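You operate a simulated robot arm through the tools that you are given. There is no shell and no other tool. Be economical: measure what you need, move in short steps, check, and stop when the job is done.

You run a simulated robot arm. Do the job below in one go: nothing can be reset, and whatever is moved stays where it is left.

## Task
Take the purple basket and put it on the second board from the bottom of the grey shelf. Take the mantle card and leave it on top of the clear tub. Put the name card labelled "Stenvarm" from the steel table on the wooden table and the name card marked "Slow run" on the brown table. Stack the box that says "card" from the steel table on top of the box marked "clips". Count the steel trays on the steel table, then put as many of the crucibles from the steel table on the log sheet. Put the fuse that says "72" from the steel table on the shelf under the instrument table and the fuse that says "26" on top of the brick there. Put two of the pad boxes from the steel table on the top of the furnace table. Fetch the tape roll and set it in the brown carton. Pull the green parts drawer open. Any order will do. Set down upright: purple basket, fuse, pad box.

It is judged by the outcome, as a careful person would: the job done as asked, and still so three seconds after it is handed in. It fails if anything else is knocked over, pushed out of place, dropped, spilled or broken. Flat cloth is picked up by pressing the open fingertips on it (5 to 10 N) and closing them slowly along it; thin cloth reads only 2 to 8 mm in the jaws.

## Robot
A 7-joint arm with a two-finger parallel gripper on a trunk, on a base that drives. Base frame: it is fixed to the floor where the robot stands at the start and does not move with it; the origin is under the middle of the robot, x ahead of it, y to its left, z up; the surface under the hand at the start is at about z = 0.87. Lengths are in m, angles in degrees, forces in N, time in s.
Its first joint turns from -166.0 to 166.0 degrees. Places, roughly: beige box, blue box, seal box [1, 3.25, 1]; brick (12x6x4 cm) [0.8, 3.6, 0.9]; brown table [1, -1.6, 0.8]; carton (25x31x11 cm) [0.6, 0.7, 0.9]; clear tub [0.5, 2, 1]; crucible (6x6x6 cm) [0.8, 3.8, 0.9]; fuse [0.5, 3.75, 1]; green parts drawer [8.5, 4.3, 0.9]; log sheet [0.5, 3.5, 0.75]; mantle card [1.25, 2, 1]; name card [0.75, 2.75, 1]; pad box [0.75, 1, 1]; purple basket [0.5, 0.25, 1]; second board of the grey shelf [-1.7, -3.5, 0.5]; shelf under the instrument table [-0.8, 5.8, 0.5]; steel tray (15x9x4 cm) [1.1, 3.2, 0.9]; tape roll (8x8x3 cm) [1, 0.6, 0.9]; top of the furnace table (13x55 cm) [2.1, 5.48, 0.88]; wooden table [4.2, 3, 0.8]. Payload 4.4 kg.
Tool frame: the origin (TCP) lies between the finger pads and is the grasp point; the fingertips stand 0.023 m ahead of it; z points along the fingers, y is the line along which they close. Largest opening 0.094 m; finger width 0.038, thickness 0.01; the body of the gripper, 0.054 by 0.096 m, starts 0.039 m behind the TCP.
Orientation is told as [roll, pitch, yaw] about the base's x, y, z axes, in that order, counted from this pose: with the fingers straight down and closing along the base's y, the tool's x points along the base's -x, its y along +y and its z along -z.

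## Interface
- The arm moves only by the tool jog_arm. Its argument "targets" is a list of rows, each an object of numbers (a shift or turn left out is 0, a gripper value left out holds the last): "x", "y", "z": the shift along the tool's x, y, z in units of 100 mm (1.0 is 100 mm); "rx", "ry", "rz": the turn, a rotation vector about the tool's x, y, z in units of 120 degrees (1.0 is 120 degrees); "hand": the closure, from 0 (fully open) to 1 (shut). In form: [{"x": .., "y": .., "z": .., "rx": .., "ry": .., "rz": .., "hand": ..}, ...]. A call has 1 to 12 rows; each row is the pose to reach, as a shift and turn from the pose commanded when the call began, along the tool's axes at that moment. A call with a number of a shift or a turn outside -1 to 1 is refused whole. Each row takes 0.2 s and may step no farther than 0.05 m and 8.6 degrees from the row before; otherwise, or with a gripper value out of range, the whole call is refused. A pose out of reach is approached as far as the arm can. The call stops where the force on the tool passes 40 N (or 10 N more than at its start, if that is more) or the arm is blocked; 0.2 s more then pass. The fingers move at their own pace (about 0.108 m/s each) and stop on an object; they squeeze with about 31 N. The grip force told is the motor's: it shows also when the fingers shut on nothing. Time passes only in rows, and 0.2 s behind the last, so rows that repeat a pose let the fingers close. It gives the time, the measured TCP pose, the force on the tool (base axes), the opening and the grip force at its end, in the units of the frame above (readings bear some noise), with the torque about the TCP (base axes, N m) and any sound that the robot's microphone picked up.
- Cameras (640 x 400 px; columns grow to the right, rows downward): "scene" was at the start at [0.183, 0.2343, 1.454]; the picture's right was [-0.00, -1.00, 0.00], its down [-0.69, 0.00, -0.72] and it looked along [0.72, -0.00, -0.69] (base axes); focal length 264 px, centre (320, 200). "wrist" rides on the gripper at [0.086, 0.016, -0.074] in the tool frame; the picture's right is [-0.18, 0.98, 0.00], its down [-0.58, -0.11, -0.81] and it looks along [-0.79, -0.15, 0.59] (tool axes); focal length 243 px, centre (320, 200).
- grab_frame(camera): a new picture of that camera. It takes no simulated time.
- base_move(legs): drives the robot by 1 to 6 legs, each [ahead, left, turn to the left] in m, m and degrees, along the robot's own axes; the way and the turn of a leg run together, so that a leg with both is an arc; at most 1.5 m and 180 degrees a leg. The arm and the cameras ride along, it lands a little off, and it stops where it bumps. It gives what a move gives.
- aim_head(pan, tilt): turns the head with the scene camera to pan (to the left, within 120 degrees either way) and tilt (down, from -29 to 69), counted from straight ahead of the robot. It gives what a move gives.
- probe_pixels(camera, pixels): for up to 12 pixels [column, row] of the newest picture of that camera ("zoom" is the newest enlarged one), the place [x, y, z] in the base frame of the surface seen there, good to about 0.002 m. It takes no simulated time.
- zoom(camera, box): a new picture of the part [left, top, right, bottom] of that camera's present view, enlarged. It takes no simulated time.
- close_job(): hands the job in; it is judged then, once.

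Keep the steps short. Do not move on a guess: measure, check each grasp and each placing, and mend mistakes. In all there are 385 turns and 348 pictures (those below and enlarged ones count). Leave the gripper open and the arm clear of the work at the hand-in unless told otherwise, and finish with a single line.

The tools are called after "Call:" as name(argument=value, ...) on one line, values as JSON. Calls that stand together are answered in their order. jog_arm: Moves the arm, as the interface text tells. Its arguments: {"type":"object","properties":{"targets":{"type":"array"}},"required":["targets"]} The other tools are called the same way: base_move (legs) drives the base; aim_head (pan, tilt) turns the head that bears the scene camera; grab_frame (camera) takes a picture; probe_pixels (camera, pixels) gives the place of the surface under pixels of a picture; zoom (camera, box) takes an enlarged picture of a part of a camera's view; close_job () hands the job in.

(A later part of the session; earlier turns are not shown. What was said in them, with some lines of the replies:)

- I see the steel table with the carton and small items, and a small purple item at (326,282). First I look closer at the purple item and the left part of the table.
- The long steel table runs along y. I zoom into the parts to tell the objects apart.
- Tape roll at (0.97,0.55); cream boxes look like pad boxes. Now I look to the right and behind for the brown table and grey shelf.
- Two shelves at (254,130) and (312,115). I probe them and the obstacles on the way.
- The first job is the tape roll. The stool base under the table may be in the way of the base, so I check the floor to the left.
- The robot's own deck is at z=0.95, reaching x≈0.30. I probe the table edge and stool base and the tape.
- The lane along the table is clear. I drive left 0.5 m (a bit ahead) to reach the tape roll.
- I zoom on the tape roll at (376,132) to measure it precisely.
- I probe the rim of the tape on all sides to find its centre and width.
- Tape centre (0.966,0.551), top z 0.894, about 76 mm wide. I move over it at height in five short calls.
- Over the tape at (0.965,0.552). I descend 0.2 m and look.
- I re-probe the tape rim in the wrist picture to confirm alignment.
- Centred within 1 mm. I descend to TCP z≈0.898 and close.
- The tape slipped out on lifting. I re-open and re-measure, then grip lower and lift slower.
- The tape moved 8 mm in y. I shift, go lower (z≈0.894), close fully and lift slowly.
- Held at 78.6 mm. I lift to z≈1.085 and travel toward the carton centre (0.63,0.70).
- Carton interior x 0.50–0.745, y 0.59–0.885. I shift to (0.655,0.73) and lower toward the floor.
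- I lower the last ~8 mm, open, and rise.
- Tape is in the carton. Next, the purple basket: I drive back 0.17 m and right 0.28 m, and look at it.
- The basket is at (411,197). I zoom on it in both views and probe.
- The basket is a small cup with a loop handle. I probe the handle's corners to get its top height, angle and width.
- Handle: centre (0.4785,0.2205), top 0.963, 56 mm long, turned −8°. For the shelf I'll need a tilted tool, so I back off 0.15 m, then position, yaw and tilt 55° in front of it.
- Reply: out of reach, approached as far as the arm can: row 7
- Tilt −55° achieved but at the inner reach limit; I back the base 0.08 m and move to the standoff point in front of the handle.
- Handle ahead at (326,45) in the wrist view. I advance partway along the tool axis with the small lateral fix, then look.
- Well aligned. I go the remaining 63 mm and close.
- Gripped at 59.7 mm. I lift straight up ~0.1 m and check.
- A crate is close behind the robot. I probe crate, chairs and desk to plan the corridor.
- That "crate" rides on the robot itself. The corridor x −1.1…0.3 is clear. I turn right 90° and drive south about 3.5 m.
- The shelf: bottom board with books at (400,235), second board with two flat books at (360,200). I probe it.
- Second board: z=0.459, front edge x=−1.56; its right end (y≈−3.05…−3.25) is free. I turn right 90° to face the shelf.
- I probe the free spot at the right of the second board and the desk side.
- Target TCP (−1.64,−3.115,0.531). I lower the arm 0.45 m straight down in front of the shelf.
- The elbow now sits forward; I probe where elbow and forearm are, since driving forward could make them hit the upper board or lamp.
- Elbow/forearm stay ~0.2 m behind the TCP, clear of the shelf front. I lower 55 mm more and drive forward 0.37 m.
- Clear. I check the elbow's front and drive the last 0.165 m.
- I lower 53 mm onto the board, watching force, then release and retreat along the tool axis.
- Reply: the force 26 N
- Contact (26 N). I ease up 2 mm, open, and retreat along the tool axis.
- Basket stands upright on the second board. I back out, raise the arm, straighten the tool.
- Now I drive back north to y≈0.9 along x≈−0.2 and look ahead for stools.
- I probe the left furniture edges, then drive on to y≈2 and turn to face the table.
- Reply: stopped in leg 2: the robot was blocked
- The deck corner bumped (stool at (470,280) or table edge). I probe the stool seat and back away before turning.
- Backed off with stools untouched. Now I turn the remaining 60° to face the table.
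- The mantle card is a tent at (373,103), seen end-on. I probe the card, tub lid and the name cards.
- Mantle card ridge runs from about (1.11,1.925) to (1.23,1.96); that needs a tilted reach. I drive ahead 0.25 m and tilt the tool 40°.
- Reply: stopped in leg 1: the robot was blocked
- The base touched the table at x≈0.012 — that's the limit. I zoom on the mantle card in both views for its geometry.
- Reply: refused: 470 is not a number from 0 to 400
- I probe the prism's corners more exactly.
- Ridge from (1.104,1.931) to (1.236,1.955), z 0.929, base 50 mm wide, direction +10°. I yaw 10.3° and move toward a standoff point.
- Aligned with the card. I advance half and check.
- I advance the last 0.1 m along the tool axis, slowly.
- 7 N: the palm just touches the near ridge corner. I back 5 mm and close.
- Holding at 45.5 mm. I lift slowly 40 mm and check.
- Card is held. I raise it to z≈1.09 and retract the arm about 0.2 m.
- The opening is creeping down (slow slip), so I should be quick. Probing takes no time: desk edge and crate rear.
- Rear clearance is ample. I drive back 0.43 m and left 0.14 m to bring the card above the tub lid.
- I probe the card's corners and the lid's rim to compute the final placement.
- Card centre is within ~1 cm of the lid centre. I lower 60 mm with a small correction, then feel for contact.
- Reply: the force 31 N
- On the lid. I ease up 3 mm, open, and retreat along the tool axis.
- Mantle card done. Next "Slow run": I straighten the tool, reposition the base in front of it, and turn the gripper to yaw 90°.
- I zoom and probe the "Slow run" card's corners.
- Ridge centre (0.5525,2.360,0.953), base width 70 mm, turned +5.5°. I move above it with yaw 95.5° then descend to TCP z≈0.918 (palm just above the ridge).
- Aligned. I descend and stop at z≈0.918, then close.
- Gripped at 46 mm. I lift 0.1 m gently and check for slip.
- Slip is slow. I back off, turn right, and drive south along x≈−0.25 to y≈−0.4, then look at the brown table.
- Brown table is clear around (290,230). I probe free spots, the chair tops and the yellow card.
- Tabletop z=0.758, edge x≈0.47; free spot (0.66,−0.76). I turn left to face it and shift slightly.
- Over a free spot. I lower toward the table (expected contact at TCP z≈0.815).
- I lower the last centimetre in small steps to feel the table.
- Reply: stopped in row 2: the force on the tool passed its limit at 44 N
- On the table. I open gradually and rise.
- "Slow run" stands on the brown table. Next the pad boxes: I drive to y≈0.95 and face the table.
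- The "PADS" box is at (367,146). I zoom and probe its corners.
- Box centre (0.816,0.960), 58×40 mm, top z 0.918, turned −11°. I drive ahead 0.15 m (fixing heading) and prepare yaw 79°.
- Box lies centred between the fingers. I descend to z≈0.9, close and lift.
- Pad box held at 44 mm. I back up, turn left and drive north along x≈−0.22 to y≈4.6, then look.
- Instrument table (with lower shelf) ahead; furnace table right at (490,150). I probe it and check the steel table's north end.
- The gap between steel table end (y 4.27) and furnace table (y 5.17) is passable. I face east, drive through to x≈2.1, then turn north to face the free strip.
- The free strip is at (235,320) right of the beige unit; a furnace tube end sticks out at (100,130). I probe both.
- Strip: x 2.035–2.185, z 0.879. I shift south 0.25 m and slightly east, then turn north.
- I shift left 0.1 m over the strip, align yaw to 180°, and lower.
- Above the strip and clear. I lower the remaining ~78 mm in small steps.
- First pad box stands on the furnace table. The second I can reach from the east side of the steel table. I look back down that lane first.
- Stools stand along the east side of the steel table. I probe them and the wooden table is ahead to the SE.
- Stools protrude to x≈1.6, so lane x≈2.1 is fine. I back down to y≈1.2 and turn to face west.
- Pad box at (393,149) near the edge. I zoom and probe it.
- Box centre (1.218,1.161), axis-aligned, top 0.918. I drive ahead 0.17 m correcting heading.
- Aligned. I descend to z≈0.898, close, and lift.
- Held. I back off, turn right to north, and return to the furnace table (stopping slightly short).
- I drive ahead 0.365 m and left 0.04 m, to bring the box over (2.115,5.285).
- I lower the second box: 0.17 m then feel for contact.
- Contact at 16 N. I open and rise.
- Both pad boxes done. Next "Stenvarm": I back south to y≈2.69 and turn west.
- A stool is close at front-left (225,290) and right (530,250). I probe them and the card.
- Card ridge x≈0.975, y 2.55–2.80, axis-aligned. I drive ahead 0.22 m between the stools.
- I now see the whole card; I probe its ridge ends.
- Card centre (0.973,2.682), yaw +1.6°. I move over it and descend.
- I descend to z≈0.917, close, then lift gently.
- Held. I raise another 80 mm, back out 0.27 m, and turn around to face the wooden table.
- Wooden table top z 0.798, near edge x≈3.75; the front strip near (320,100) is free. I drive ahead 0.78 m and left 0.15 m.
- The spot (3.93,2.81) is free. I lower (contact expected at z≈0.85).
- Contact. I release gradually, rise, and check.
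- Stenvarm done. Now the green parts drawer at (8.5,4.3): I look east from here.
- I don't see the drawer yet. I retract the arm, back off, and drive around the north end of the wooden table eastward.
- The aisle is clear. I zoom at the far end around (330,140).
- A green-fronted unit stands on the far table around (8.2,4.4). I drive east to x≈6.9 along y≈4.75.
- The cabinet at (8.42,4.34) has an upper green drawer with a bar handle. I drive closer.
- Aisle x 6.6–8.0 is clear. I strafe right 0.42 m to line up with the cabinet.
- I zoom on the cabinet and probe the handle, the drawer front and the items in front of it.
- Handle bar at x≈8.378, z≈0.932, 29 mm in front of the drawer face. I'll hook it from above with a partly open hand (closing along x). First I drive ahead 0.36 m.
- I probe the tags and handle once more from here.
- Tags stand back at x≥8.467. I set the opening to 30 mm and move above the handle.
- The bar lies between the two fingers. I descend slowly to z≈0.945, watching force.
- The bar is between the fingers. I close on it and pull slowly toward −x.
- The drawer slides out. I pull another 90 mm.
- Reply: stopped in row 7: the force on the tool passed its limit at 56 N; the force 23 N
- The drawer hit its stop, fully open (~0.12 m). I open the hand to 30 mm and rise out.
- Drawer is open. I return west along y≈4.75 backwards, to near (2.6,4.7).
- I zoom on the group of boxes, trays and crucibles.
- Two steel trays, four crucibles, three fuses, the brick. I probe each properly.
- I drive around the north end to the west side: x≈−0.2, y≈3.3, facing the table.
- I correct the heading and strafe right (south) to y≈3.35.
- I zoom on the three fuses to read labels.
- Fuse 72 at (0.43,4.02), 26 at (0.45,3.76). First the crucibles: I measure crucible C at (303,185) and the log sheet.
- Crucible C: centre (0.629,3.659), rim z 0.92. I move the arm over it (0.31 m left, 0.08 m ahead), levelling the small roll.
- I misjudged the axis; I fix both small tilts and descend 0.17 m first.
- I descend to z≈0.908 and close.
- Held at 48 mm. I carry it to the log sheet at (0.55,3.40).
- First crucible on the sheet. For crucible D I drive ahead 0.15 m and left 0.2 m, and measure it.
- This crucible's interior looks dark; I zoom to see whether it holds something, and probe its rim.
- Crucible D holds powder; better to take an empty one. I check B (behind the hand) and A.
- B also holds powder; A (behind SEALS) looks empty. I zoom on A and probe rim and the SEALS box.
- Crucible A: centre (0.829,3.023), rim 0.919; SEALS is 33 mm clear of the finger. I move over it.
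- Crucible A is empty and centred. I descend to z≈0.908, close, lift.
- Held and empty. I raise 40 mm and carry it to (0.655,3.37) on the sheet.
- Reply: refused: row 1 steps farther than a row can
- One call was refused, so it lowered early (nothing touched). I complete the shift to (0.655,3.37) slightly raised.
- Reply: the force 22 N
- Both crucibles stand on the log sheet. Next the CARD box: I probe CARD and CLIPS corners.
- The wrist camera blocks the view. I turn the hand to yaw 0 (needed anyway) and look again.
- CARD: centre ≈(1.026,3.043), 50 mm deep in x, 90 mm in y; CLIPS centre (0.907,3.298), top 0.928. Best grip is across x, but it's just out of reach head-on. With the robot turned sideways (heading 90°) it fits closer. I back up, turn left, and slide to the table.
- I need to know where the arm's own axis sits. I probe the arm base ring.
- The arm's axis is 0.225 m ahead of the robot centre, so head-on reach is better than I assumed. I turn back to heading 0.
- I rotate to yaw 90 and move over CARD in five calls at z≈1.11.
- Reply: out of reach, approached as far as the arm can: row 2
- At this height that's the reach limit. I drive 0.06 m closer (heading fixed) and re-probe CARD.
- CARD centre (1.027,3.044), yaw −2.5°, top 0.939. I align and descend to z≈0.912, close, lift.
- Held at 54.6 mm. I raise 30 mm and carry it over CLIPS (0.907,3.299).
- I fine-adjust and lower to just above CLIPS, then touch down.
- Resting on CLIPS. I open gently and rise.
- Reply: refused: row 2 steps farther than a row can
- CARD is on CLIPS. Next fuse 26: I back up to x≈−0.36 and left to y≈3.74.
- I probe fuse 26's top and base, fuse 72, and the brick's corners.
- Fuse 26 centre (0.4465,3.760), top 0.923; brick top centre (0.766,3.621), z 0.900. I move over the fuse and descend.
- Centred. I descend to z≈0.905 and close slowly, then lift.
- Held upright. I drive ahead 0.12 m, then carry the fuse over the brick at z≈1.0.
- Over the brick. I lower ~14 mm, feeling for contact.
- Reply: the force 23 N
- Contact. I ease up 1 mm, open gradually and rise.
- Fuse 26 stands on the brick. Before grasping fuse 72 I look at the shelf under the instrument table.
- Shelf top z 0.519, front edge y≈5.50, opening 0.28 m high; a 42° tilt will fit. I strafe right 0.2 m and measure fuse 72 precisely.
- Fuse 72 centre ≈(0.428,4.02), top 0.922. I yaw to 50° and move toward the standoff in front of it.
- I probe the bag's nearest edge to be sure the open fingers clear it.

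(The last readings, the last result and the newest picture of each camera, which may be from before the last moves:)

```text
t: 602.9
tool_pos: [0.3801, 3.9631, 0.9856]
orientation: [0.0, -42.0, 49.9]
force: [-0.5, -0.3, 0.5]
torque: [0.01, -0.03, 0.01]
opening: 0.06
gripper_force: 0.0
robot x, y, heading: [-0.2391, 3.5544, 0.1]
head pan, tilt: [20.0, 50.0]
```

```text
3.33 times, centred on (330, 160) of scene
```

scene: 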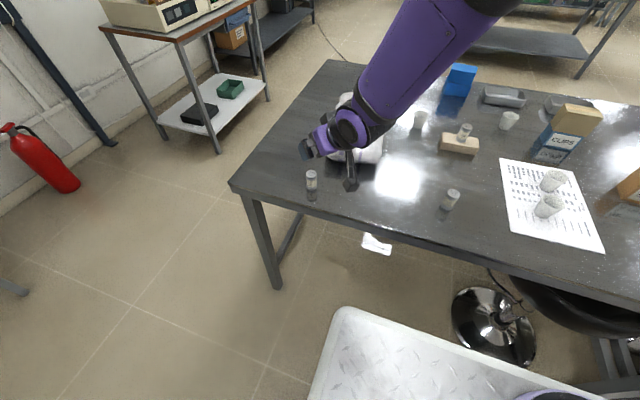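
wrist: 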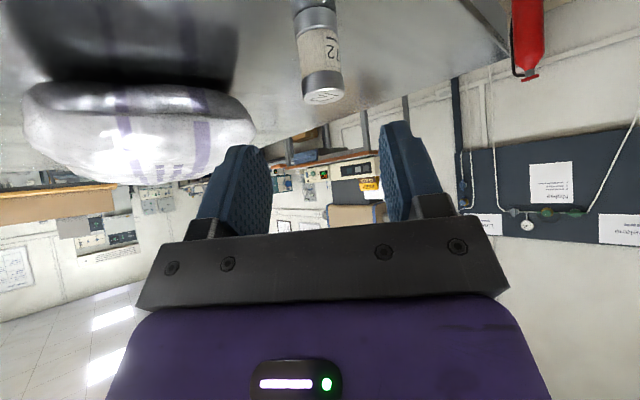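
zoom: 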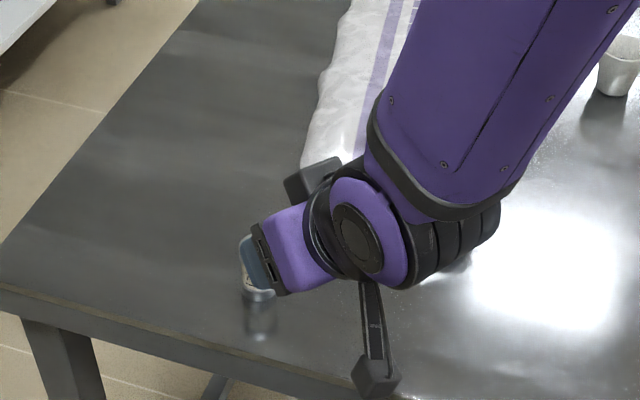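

Aligned. I advance 0.1 m along the tool axis, check, then the last cm.

Call:
jog_arm(targets=[{"z": 0.35}, {"z": 0.7}, {"z": 0.9}])

Call:
grab_frame(camera="wrist")

Call:
jog_arm(targets=[{"z": 0.1}, {"z": 0.2}])

Call:
jog_arm(targets=[{"hand": 0.45}, {"hand": 0.55}, {"hand": 0.65}, {"hand": 0.72}, {"hand": 1}, {"hand": 1}, {"hand": 1}])

Call:
grab_frame(camera="wrist")

```text
t: 603.7
tool_pos: [0.4186, 4.0086, 0.9175]
orientation: [0.1, -42.0, 50.0]
force: [0.3, -0.2, 0.3]
torque: [-0.02, 0.01, 0.02]
opening: 0.0603
gripper_force: 0.1
robot x, y, heading: [-0.2383, 3.5527, 0.1]
head pan, tilt: [20.0, 50.0]
```

```text
126 pictures are left
```

wrist: 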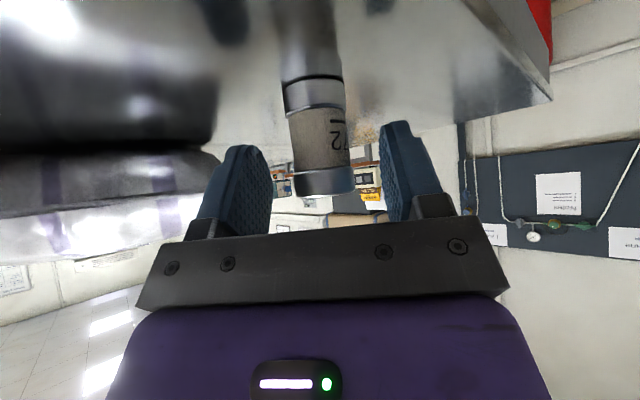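

```text
t: 604.3
tool_pos: [0.4278, 4.0199, 0.9024]
orientation: [-0.1, -42.0, 50.0]
force: [1.2, 0.2, 0.1]
torque: [-0.06, 0.0, 0.02]
opening: 0.0599
gripper_force: 0.0
robot x, y, heading: [-0.2389, 3.5521, 0.1]
head pan, tilt: [20.0, 50.0]
```

```text
t: 605.9
tool_pos: [0.4268, 4.0196, 0.9024]
orientation: [-0.1, -41.9, 50.0]
force: [-0.4, 0.7, 0.5]
torque: [0.0, 0.06, 0.02]
opening: 0.031
gripper_force: 30.7
robot x, y, heading: [-0.2367, 3.5536, 0.1]
head pan, tilt: [20.0, 50.0]
```

```text
125 pictures are left
```

wrist: 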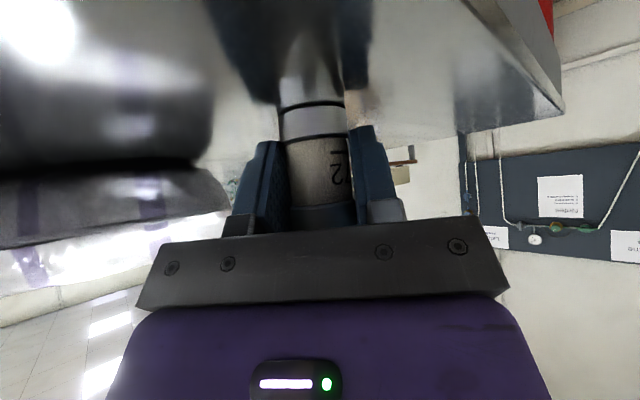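

Gripped (31 mm). I lift 0.1 m straight up and verify.

Call:
jog_arm(targets=[{"x": -0.1, "z": -0.111}, {"x": -0.25, "z": -0.278}, {"x": -0.45, "z": -0.5}, {"x": -0.669, "z": -0.743}])

Call:
zoom(camera="scene", box=[260, 80, 400, 220])

Call:
grab_frame(camera="wrist")

```text
t: 606.9
tool_pos: [0.4273, 4.0173, 1.0013]
orientation: [-0.1, -41.8, 50.1]
force: [0.1, 0.1, -0.9]
torque: [0.01, 0.0, 0.01]
opening: 0.0312
gripper_force: 31.3
robot x, y, heading: [-0.2436, 3.5512, 0.3]
head pan, tilt: [20.0, 50.0]
```

```text
2.86 times, centred on (330, 150) of scene
```

zoom: 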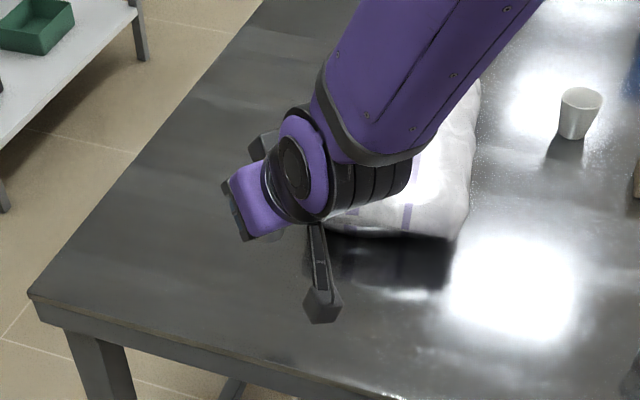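

```text
123 pictures are left
```

wrist: 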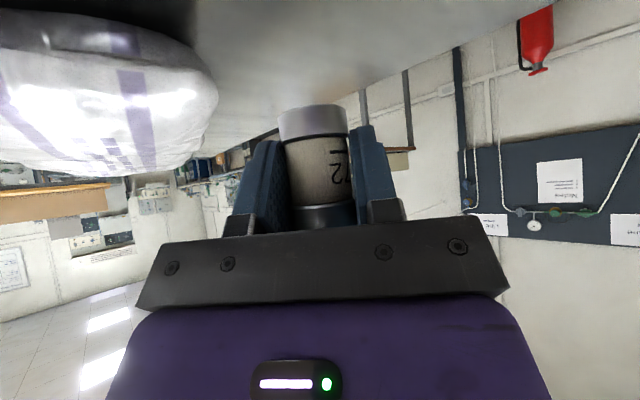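

Fuse 72 held. I turn left to north and drive to a point south of the instrument table.

Call:
base_move(legs=[[0, 0, 90], [1.0, -0.25, 0]])

Call:
aim_head(pan=30, tilt=40)

Call:
grab_frame(camera="scene")

```text
t: 616.0
tool_pos: [-0.4435, 5.2174, 1.002]
orientation: [0.0, -41.8, 139.5]
force: [-0.6, -0.1, -0.3]
torque: [-0.02, 0.02, -0.01]
opening: 0.0315
gripper_force: 31.1
robot x, y, heading: [0.0197, 4.5422, 89.6]
head pan, tilt: [20.0, 50.0]
```

```text
t: 616.7
tool_pos: [-0.4436, 5.216, 1.0015]
orientation: [0.0, -41.9, 139.5]
force: [0.1, -0.9, -0.1]
torque: [0.0, 0.0, -0.02]
opening: 0.0314
gripper_force: 30.9
robot x, y, heading: [0.0204, 4.5425, 89.4]
head pan, tilt: [30.0, 40.0]
```

```text
122 pictures are left
```

scene: 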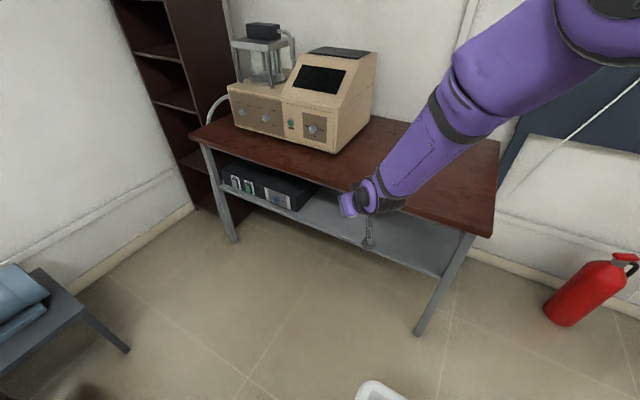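

I rotate the tool about the vertical to point north (yaw 90).

Call:
jog_arm(targets=[{"rx": 0.046, "rz": 0.0511}, {"rx": 0.092, "rz": 0.1022}, {"rx": 0.138, "rz": 0.1533}, {"rx": 0.184, "rz": 0.2043}, {"rx": 0.23, "rz": 0.2554}, {"rx": 0.276, "rz": 0.3065}])

Call:
grab_frame(camera="scene")

Call:
grab_frame(camera="wrist")

```text
t: 618.1
tool_pos: [-0.4431, 5.217, 1.0021]
orientation: [0.1, -42.0, 89.7]
force: [0.2, 0.4, -1.0]
torque: [-0.01, 0.0, 0.06]
opening: 0.0313
gripper_force: 30.9
robot x, y, heading: [0.0159, 4.5456, 89.4]
head pan, tilt: [30.0, 40.0]
```

```text
121 pictures are left
```

scene: 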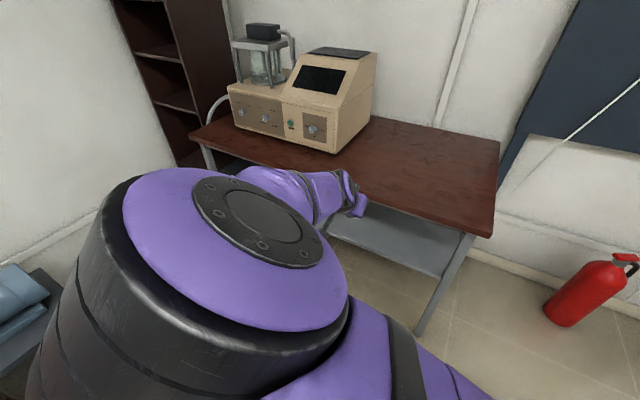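

```text
120 pictures are left
```

wrist: 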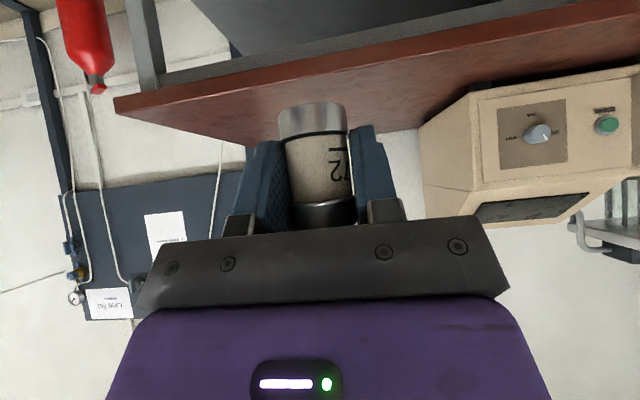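

The elbow is folded near the head camera. I lower in steps and watch.

Call:
jog_arm(targets=[{"x": 0.22, "z": 0.25}, {"x": 0.45, "z": 0.5}, {"x": 0.669, "z": 0.743}])

Call:
jog_arm(targets=[{"x": 0.22, "z": 0.25}, {"x": 0.45, "z": 0.5}, {"x": 0.669, "z": 0.743}])

Call:
grab_frame(camera="scene")

```text
t: 618.9
tool_pos: [-0.443, 5.2164, 0.9028]
orientation: [0.0, -41.9, 89.9]
force: [0.4, -0.6, -0.6]
torque: [0.01, 0.01, 0.02]
opening: 0.0312
gripper_force: 31.1
robot x, y, heading: [0.0204, 4.5427, 89.3]
head pan, tilt: [30.0, 40.0]
```

```text
t: 619.7
tool_pos: [-0.4438, 5.2166, 0.8007]
orientation: [0.1, -42.0, 90.0]
force: [0.0, -1.3, -0.6]
torque: [-0.01, 0.0, 0.02]
opening: 0.0313
gripper_force: 31.1
robot x, y, heading: [0.0147, 4.5447, 89.6]
head pan, tilt: [30.0, 40.0]
```

```text
119 pictures are left
```

scene: 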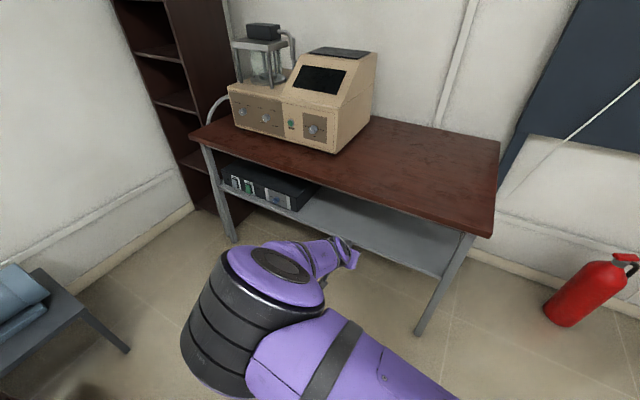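

Call:
jog_arm(targets=[{"x": 0.22, "z": 0.25}, {"x": 0.45, "z": 0.5}, {"x": 0.669, "z": 0.743}])

Call:
jog_arm(targets=[{"x": 0.22, "z": 0.25}, {"x": 0.45, "z": 0.5}, {"x": 0.669, "z": 0.743}])

Call:
jog_arm(targets=[{"x": 0.134, "z": 0.149}])

Call:
grab_frame(camera="scene")

Call:
grab_frame(camera="wrist")

```text
t: 620.5
tool_pos: [-0.4439, 5.2136, 0.7008]
orientation: [-0.1, -42.0, 89.9]
force: [0.0, 0.2, -0.6]
torque: [0.03, -0.01, 0.0]
opening: 0.0313
gripper_force: 30.8
robot x, y, heading: [0.0157, 4.544, 89.7]
head pan, tilt: [30.0, 40.0]
```

```text
t: 621.3
tool_pos: [-0.4428, 5.2157, 0.6009]
orientation: [-0.2, -42.0, 90.0]
force: [-0.6, 0.1, -1.4]
torque: [-0.01, 0.0, 0.01]
opening: 0.031
gripper_force: 31.0
robot x, y, heading: [0.0155, 4.5446, 89.7]
head pan, tilt: [30.0, 40.0]
```

```text
t: 621.7
tool_pos: [-0.4424, 5.2165, 0.5811]
orientation: [-0.1, -42.0, 90.0]
force: [-0.9, -0.1, -0.5]
torque: [-0.02, 0.02, 0.02]
opening: 0.0312
gripper_force: 31.4
robot x, y, heading: [0.0182, 4.5432, 89.8]
head pan, tilt: [30.0, 40.0]
```

```text
118 pictures are left
```

scene: 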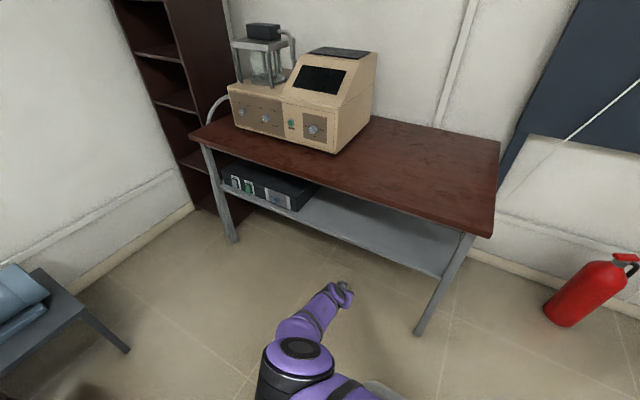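

```text
117 pictures are left
```

wrist: 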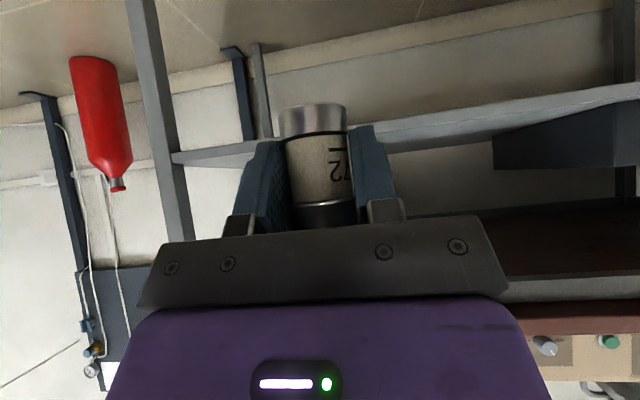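

Clear. Fuse bottom is ~29 mm above shelf level. I drive ahead in two steps.

Call:
base_move(legs=[[0.22, 0, 0]])

Call:
grab_frame(camera="scene")

Call:
grab_frame(camera="wrist")

Call:
probe_pixels(camera="scene", pixels=[[360, 265], [340, 230], [330, 300], [300, 290], [310, 250], [355, 245]])

```text
t: 623.4
tool_pos: [-0.4407, 5.4386, 0.5808]
orientation: [-0.1, -41.9, 90.1]
force: [-0.2, -0.4, -1.2]
torque: [0.02, -0.02, -0.04]
opening: 0.0312
gripper_force: 30.7
robot x, y, heading: [0.0196, 4.7672, 89.4]
head pan, tilt: [30.0, 40.0]
```

```text
116 pictures are left
```

scene: 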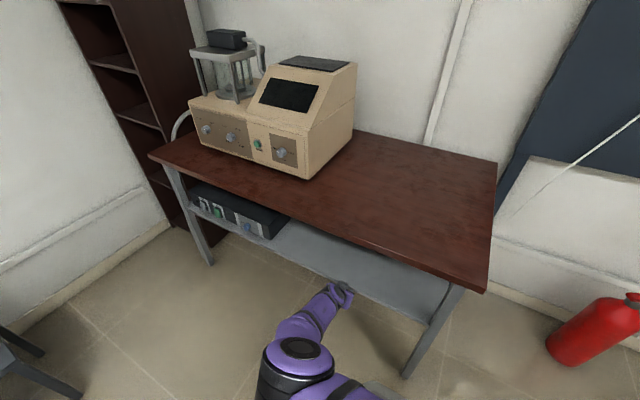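

```text
115 pictures are left
```

wrist: 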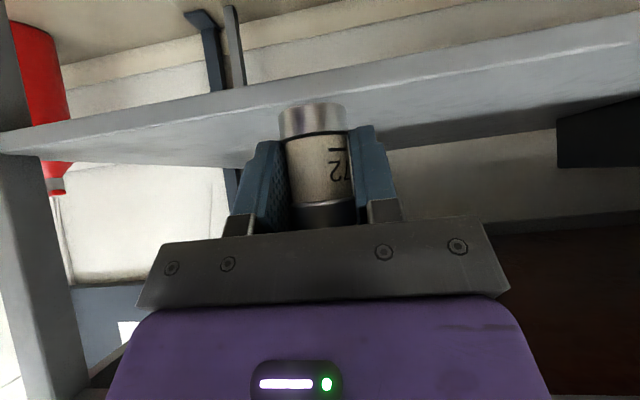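

```text
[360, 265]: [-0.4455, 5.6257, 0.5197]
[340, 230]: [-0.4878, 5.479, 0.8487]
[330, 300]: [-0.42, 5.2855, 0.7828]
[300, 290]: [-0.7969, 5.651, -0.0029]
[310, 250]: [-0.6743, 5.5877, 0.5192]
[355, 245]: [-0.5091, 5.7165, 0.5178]
```

Good clearance to the table edge. I drive the last 0.122 m.

Call:
base_move(legs=[[0.122, 0, 0.5]])

Call:
grab_frame(camera="scene")

Call:
jog_arm(targets=[{"x": 0.07, "z": 0.08}, {"x": 0.13, "z": 0.149}, {"x": 0.165, "z": 0.184}])

Call:
grab_frame(camera="wrist")

```text
t: 624.7
tool_pos: [-0.4474, 5.5631, 0.5808]
orientation: [-0.1, -42.0, 90.6]
force: [0.0, 0.0, -0.3]
torque: [0.03, -0.01, 0.0]
opening: 0.0314
gripper_force: 31.1
robot x, y, heading: [0.021, 4.8967, 90.2]
head pan, tilt: [30.0, 40.0]
```

```text
114 pictures are left
```

scene: 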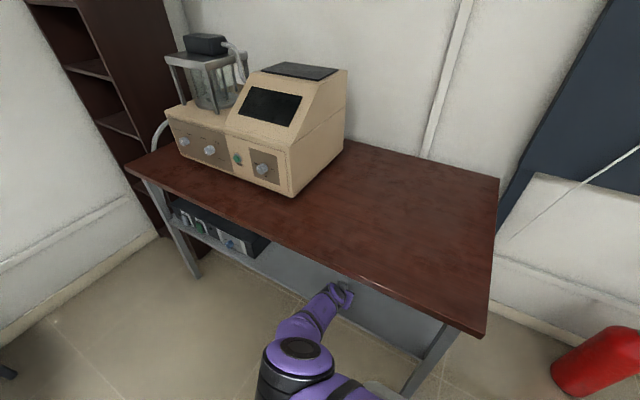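

```text
t: 625.5
tool_pos: [-0.4506, 5.5623, 0.5576]
orientation: [0.1, -42.0, 90.3]
force: [1.1, -1.0, -0.8]
torque: [-0.01, -0.05, -0.01]
opening: 0.0309
gripper_force: 31.3
robot x, y, heading: [0.0177, 4.8916, 90.2]
head pan, tilt: [30.0, 40.0]
```

```text
113 pictures are left
```

wrist: 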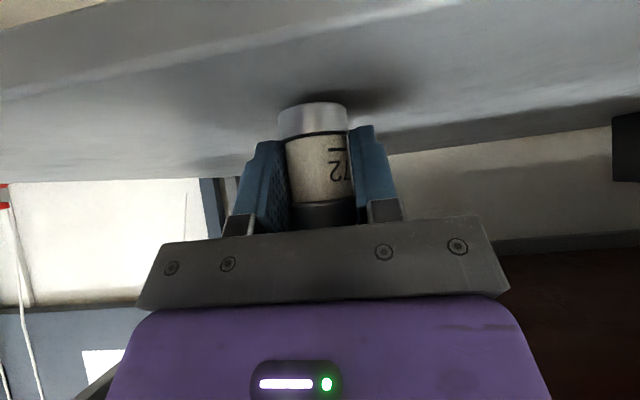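

I lower the last ~5 mm in tiny steps to contact.

Call:
jog_arm(targets=[{"x": 0.013, "z": 0.015}, {"x": 0.027, "z": 0.03}])

Call:
jog_arm(targets=[{"x": 0.007, "z": 0.007}, {"x": 0.013, "z": 0.015}])

```text
t: 626.1
tool_pos: [-0.4529, 5.5629, 0.5581]
orientation: [0.7, -42.0, 90.1]
force: [-0.2, -0.3, -1.4]
torque: [0.03, -0.01, -0.01]
opening: 0.0314
gripper_force: 31.0
robot x, y, heading: [0.0182, 4.8935, 90.2]
head pan, tilt: [30.0, 40.0]
```

```text
t: 626.7
tool_pos: [-0.4565, 5.5617, 0.5587]
orientation: [0.9, -42.0, 89.9]
force: [-0.1, -0.4, -0.8]
torque: [0.0, -0.03, 0.02]
opening: 0.0312
gripper_force: 30.8
robot x, y, heading: [0.0137, 4.8957, 90.1]
head pan, tilt: [30.0, 40.0]
```

The arm stops descending (joint limit, no contact). I shift the TCP 0.1 m toward the robot's centre line and try again.

Call:
jog_arm(targets=[{"x": -0.07, "z": -0.08}, {"x": -0.07, "z": -0.08, "y": -0.35}, {"x": -0.07, "z": -0.08, "y": -0.7}, {"x": -0.07, "z": -0.08, "y": -1.0}])

Call:
grab_frame(camera="wrist")

Call:
grab_frame(camera="scene")

```text
t: 627.7
tool_pos: [-0.348, 5.5618, 0.5618]
orientation: [-0.1, -41.9, 90.7]
force: [-0.4, -0.2, 0.4]
torque: [0.02, -0.03, 0.03]
opening: 0.0316
gripper_force: 31.8
robot x, y, heading: [0.0181, 4.8963, 90.3]
head pan, tilt: [30.0, 40.0]
```

```text
112 pictures are left
```

wrist: 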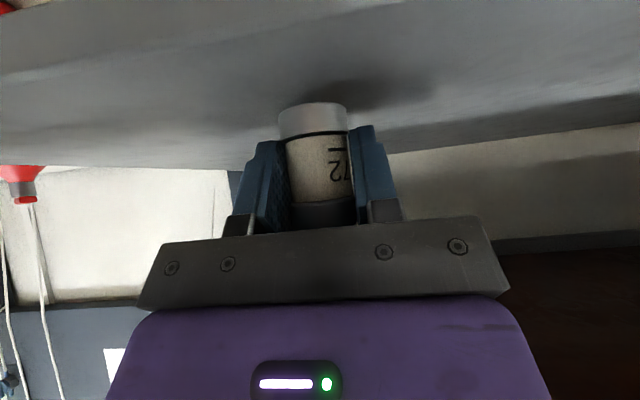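

```text
111 pictures are left
```

scene: 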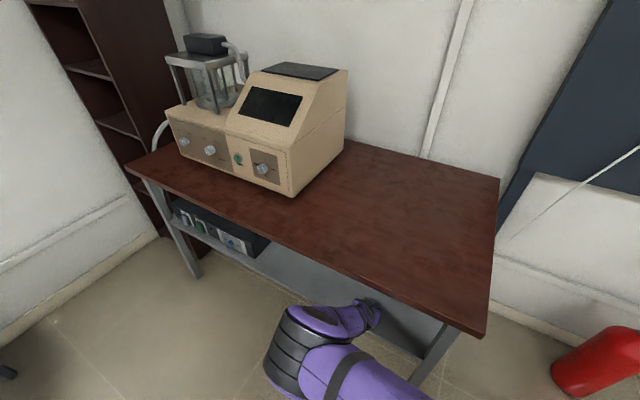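

Orientation recovered. I lower again in small steps.

Call:
jog_arm(targets=[{"x": 0.025, "z": 0.028}, {"x": 0.047, "z": 0.052}])

Call:
jog_arm(targets=[{"x": 0.007, "z": 0.0075}, {"x": 0.013, "z": 0.015}])

```text
t: 628.3
tool_pos: [-0.3472, 5.5631, 0.555]
orientation: [-0.2, -42.1, 90.7]
force: [-0.2, 0.5, -0.8]
torque: [0.0, 0.01, 0.0]
opening: 0.0311
gripper_force: 30.8
robot x, y, heading: [0.0209, 4.8959, 90.3]
head pan, tilt: [30.0, 40.0]
```

```text
t: 628.9
tool_pos: [-0.3475, 5.5637, 0.5533]
orientation: [0.0, -42.1, 90.6]
force: [3.0, -3.9, 12.8]
torque: [-0.11, 0.0, -0.01]
opening: 0.031
gripper_force: 30.7
robot x, y, heading: [0.0199, 4.8964, 90.4]
head pan, tilt: [30.0, 40.0]
```

Contact (13 N). I open gradually and retreat along the tool axis.

Call:
jog_arm(targets=[{"hand": 0.62}, {"hand": 0.5}, {"hand": 0.36}, {"hand": 0.3}, {"hand": 0.3}])

Call:
jog_arm(targets=[{"z": -0.2}, {"z": -0.5}, {"z": -0.9}])

Call:
grab_frame(camera="wrist")

Call:
grab_frame(camera="scene")

```text
t: 630.1
tool_pos: [-0.3472, 5.564, 0.5518]
orientation: [-0.1, -42.0, 90.6]
force: [-0.1, -0.4, 0.4]
torque: [0.0, -0.01, -0.02]
opening: 0.0655
gripper_force: 0.1
robot x, y, heading: [0.0218, 4.8984, 90.3]
head pan, tilt: [30.0, 40.0]
```

```text
t: 630.9
tool_pos: [-0.3473, 5.5037, 0.6186]
orientation: [-0.1, -42.0, 90.6]
force: [0.9, 0.7, 0.0]
torque: [-0.03, -0.02, 0.02]
opening: 0.0657
gripper_force: 0.0
robot x, y, heading: [0.0209, 4.8961, 90.2]
head pan, tilt: [30.0, 40.0]
```

```text
110 pictures are left
```

wrist: 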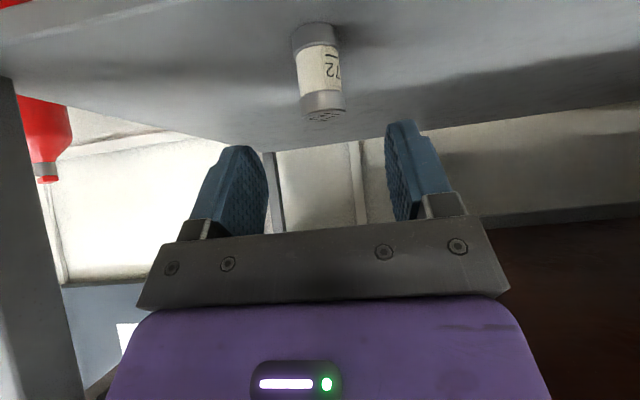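

```text
109 pictures are left
```

scene: 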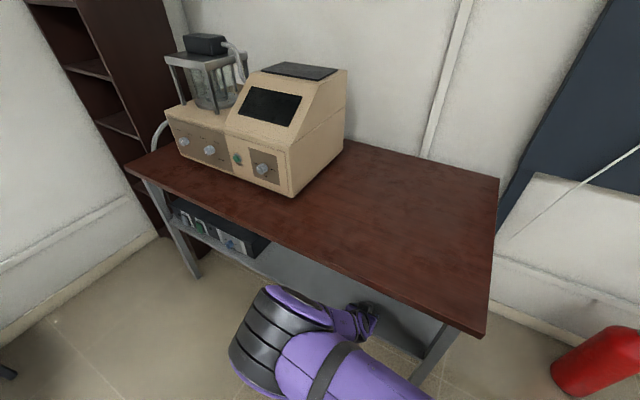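

Fuse 72 stands upright on the shelf. I back off 0.45 m, raise the arm and straighten it, opening the hand.

Call:
base_move(legs=[[-0.4, 0, 0]])

Call:
jog_arm(targets=[{"x": -0.22, "z": -0.25, "hand": 0}, {"x": -0.45, "z": -0.5}, {"x": -0.669, "z": -0.743}])

Call:
jog_arm(targets=[{"x": -0.22, "z": -0.25}, {"x": -0.45, "z": -0.5}, {"x": -0.669, "z": -0.743}])

Call:
jog_arm(targets=[{"x": -0.22, "z": -0.25}, {"x": -0.45, "z": -0.5}, {"x": -0.669, "z": -0.743}])

Call:
jog_arm(targets=[{"x": -0.22, "z": -0.25}, {"x": -0.45, "z": -0.5}, {"x": -0.669, "z": -0.743}])

Call:
grab_frame(camera="scene")

Call:
aim_head(pan=-110, tilt=30)

Call:
grab_frame(camera="scene")

```text
t: 633.4
tool_pos: [-0.3455, 5.1066, 0.6195]
orientation: [0.0, -42.0, 90.3]
force: [0.5, 0.5, -0.6]
torque: [0.02, -0.01, -0.02]
opening: 0.0658
gripper_force: 0.1
robot x, y, heading: [0.0173, 4.4983, 89.9]
head pan, tilt: [30.0, 40.0]
```

```text
t: 634.2
tool_pos: [-0.3475, 5.1047, 0.7205]
orientation: [0.0, -42.0, 90.4]
force: [-0.6, 0.4, -0.2]
torque: [-0.02, 0.04, -0.01]
opening: 0.094
gripper_force: 0.0
robot x, y, heading: [0.0174, 4.494, 89.9]
head pan, tilt: [30.0, 40.0]
```

```text
t: 635.0
tool_pos: [-0.3474, 5.106, 0.8197]
orientation: [-0.1, -41.9, 90.3]
force: [1.0, 0.4, 0.7]
torque: [0.01, 0.01, 0.0]
opening: 0.094
gripper_force: 0.1
robot x, y, heading: [0.0207, 4.4977, 89.9]
head pan, tilt: [30.0, 40.0]
```

```text
t: 635.8
tool_pos: [-0.3469, 5.1081, 0.9195]
orientation: [-0.1, -42.0, 90.4]
force: [0.6, 0.0, 0.6]
torque: [-0.03, -0.02, 0.0]
opening: 0.0938
gripper_force: 0.2
robot x, y, heading: [0.0249, 4.4964, 90.2]
head pan, tilt: [30.0, 40.0]
```

```text
t: 636.6
tool_pos: [-0.3312, 5.1199, 1.0128]
orientation: [-1.3, -41.8, 89.3]
force: [0.6, 0.1, 0.4]
torque: [0.0, -0.01, 0.03]
opening: 0.0941
gripper_force: 0.1
robot x, y, heading: [0.0222, 4.4979, 90.0]
head pan, tilt: [30.0, 40.0]
```

```text
108 pictures are left
```

scene: 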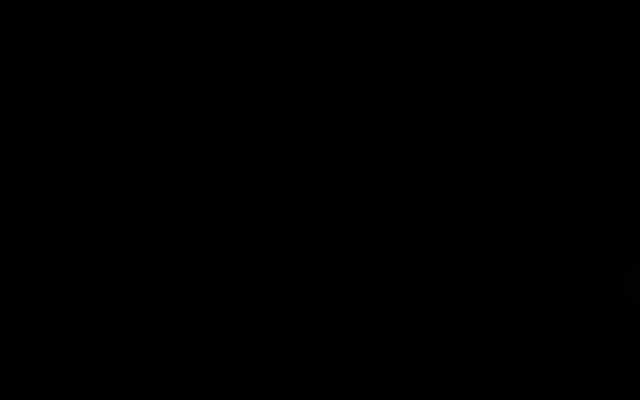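

```text
t: 638.8
tool_pos: [-0.3342, 5.1203, 1.018]
orientation: [-0.1, -41.9, 88.4]
force: [-0.3, 0.2, -0.3]
torque: [0.01, 0.02, -0.03]
opening: 0.0941
gripper_force: 0.1
robot x, y, heading: [0.0203, 4.496, 89.8]
head pan, tilt: [-110.0, 30.0]
```

```text
107 pictures are left
```

scene: 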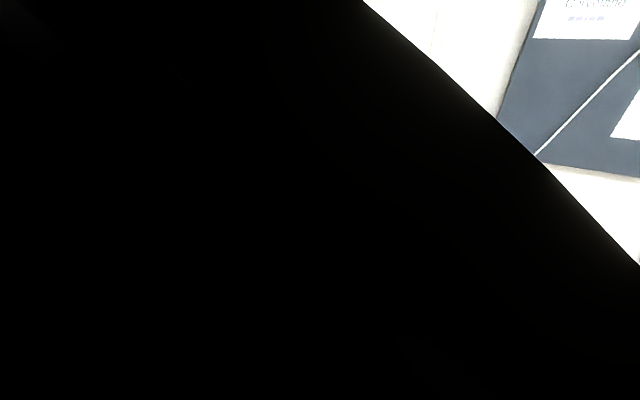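

The elbow has folded over the head camera. I lower a bit, swing the TCP to the robot's front (+x), then straighten.

Call:
jog_arm(targets=[{"x": 0.22, "z": 0.25}, {"x": 0.45, "z": 0.5}, {"x": 0.669, "z": 0.743}])

Call:
jog_arm(targets=[{"y": -0.45}, {"y": -0.9}])

Call:
jog_arm(targets=[{"y": -0.45}, {"y": -0.9}])

Call:
jog_arm(targets=[{"y": -0.45}, {"y": -0.9}])

Call:
jog_arm(targets=[{"ry": 0.07}, {"ry": 0.14}, {"ry": 0.21}, {"ry": 0.28}, {"ry": 0.35}])

Call:
jog_arm(targets=[{"z": -0.45}, {"z": -0.9}])

Call:
grab_frame(camera="scene")

```text
t: 639.6
tool_pos: [-0.3473, 5.106, 0.9192]
orientation: [0.0, -42.0, 90.4]
force: [-0.2, 1.0, 0.5]
torque: [0.0, 0.0, 0.01]
opening: 0.094
gripper_force: 0.0
robot x, y, heading: [0.0182, 4.4959, 90.1]
head pan, tilt: [-110.0, 30.0]
```

```text
t: 640.2
tool_pos: [-0.2568, 5.1048, 0.9196]
orientation: [-0.1, -42.0, 90.5]
force: [-0.6, -0.8, 0.7]
torque: [0.03, -0.03, -0.04]
opening: 0.0939
gripper_force: 0.0
robot x, y, heading: [0.0199, 4.4952, 90.5]
head pan, tilt: [-110.0, 30.0]
```

```text
t: 640.8
tool_pos: [-0.1662, 5.1085, 0.9204]
orientation: [-0.1, -42.0, 90.5]
force: [-0.5, 0.3, -0.5]
torque: [-0.02, -0.03, -0.03]
opening: 0.0938
gripper_force: 0.1
robot x, y, heading: [0.0163, 4.4968, 89.9]
head pan, tilt: [-110.0, 30.0]
```

```text
t: 641.4
tool_pos: [-0.0825, 5.115, 0.9162]
orientation: [0.0, -42.0, 90.5]
force: [-0.4, 0.0, 0.3]
torque: [-0.02, -0.02, 0.01]
opening: 0.0939
gripper_force: 0.0
out of reach, approached as far as the arm can: row 2
robot x, y, heading: [0.0174, 4.4957, 89.8]
head pan, tilt: [-110.0, 30.0]
```

```text
t: 642.6
tool_pos: [-0.081, 5.1147, 0.9169]
orientation: [-0.1, 0.0, 90.3]
force: [-0.1, 0.4, -0.1]
torque: [0.06, -0.03, -0.03]
opening: 0.094
gripper_force: 0.1
robot x, y, heading: [0.0188, 4.4952, 90.0]
head pan, tilt: [-110.0, 30.0]
```

```text
t: 643.2
tool_pos: [-0.0813, 5.1148, 1.0078]
orientation: [-0.1, 0.1, 90.4]
force: [-0.4, 1.0, -0.8]
torque: [-0.04, -0.04, 0.03]
opening: 0.0938
gripper_force: 0.1
robot x, y, heading: [0.0233, 4.4985, 90.1]
head pan, tilt: [-110.0, 30.0]
```

```text
106 pictures are left
```

scene: 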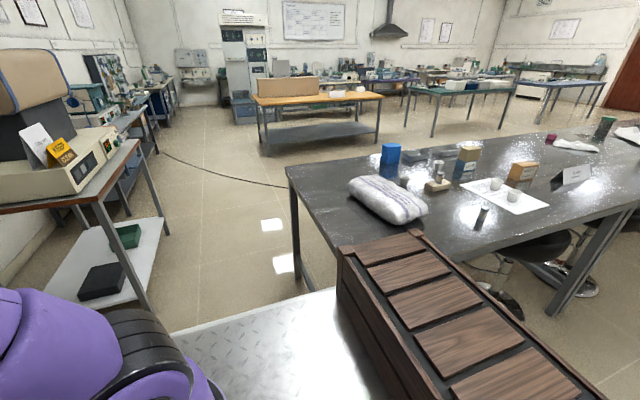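

Good. I zoom on the steel table for a final check, then the shelf.

Call:
zoom(camera="scene", box=[330, 110, 640, 260])

Call:
aim_head(pan=30, tilt=28)

Call:
grab_frame(camera="scene")

```text
2.06 times, centred on (485, 185) of scene
```

zoom: 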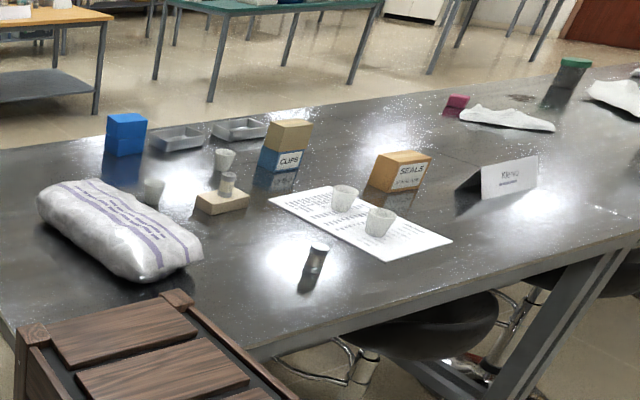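

```text
t: 645.5
tool_pos: [-0.0801, 5.1147, 1.0061]
orientation: [0.0, 0.0, 90.2]
force: [0.6, 0.4, 0.0]
torque: [-0.03, -0.05, 0.01]
opening: 0.0939
gripper_force: 0.1
robot x, y, heading: [0.0182, 4.4975, 90.0]
head pan, tilt: [30.0, 28.0]
```

```text
104 pictures are left
```

scene: 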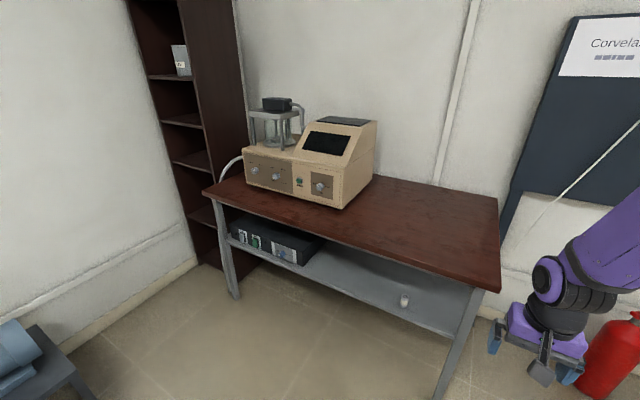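

Everything checks out: the fuse is upright on the shelf, the steel table is in order, the hand is open and the arm clear. I hand in the job.

Call:
close_job()

```text
The job is handed in.
```

All the tasks are done and handed in: I counted two steel trays, so two empty crucibles went on the log sheet, and each placing was checked by camera when it was made.
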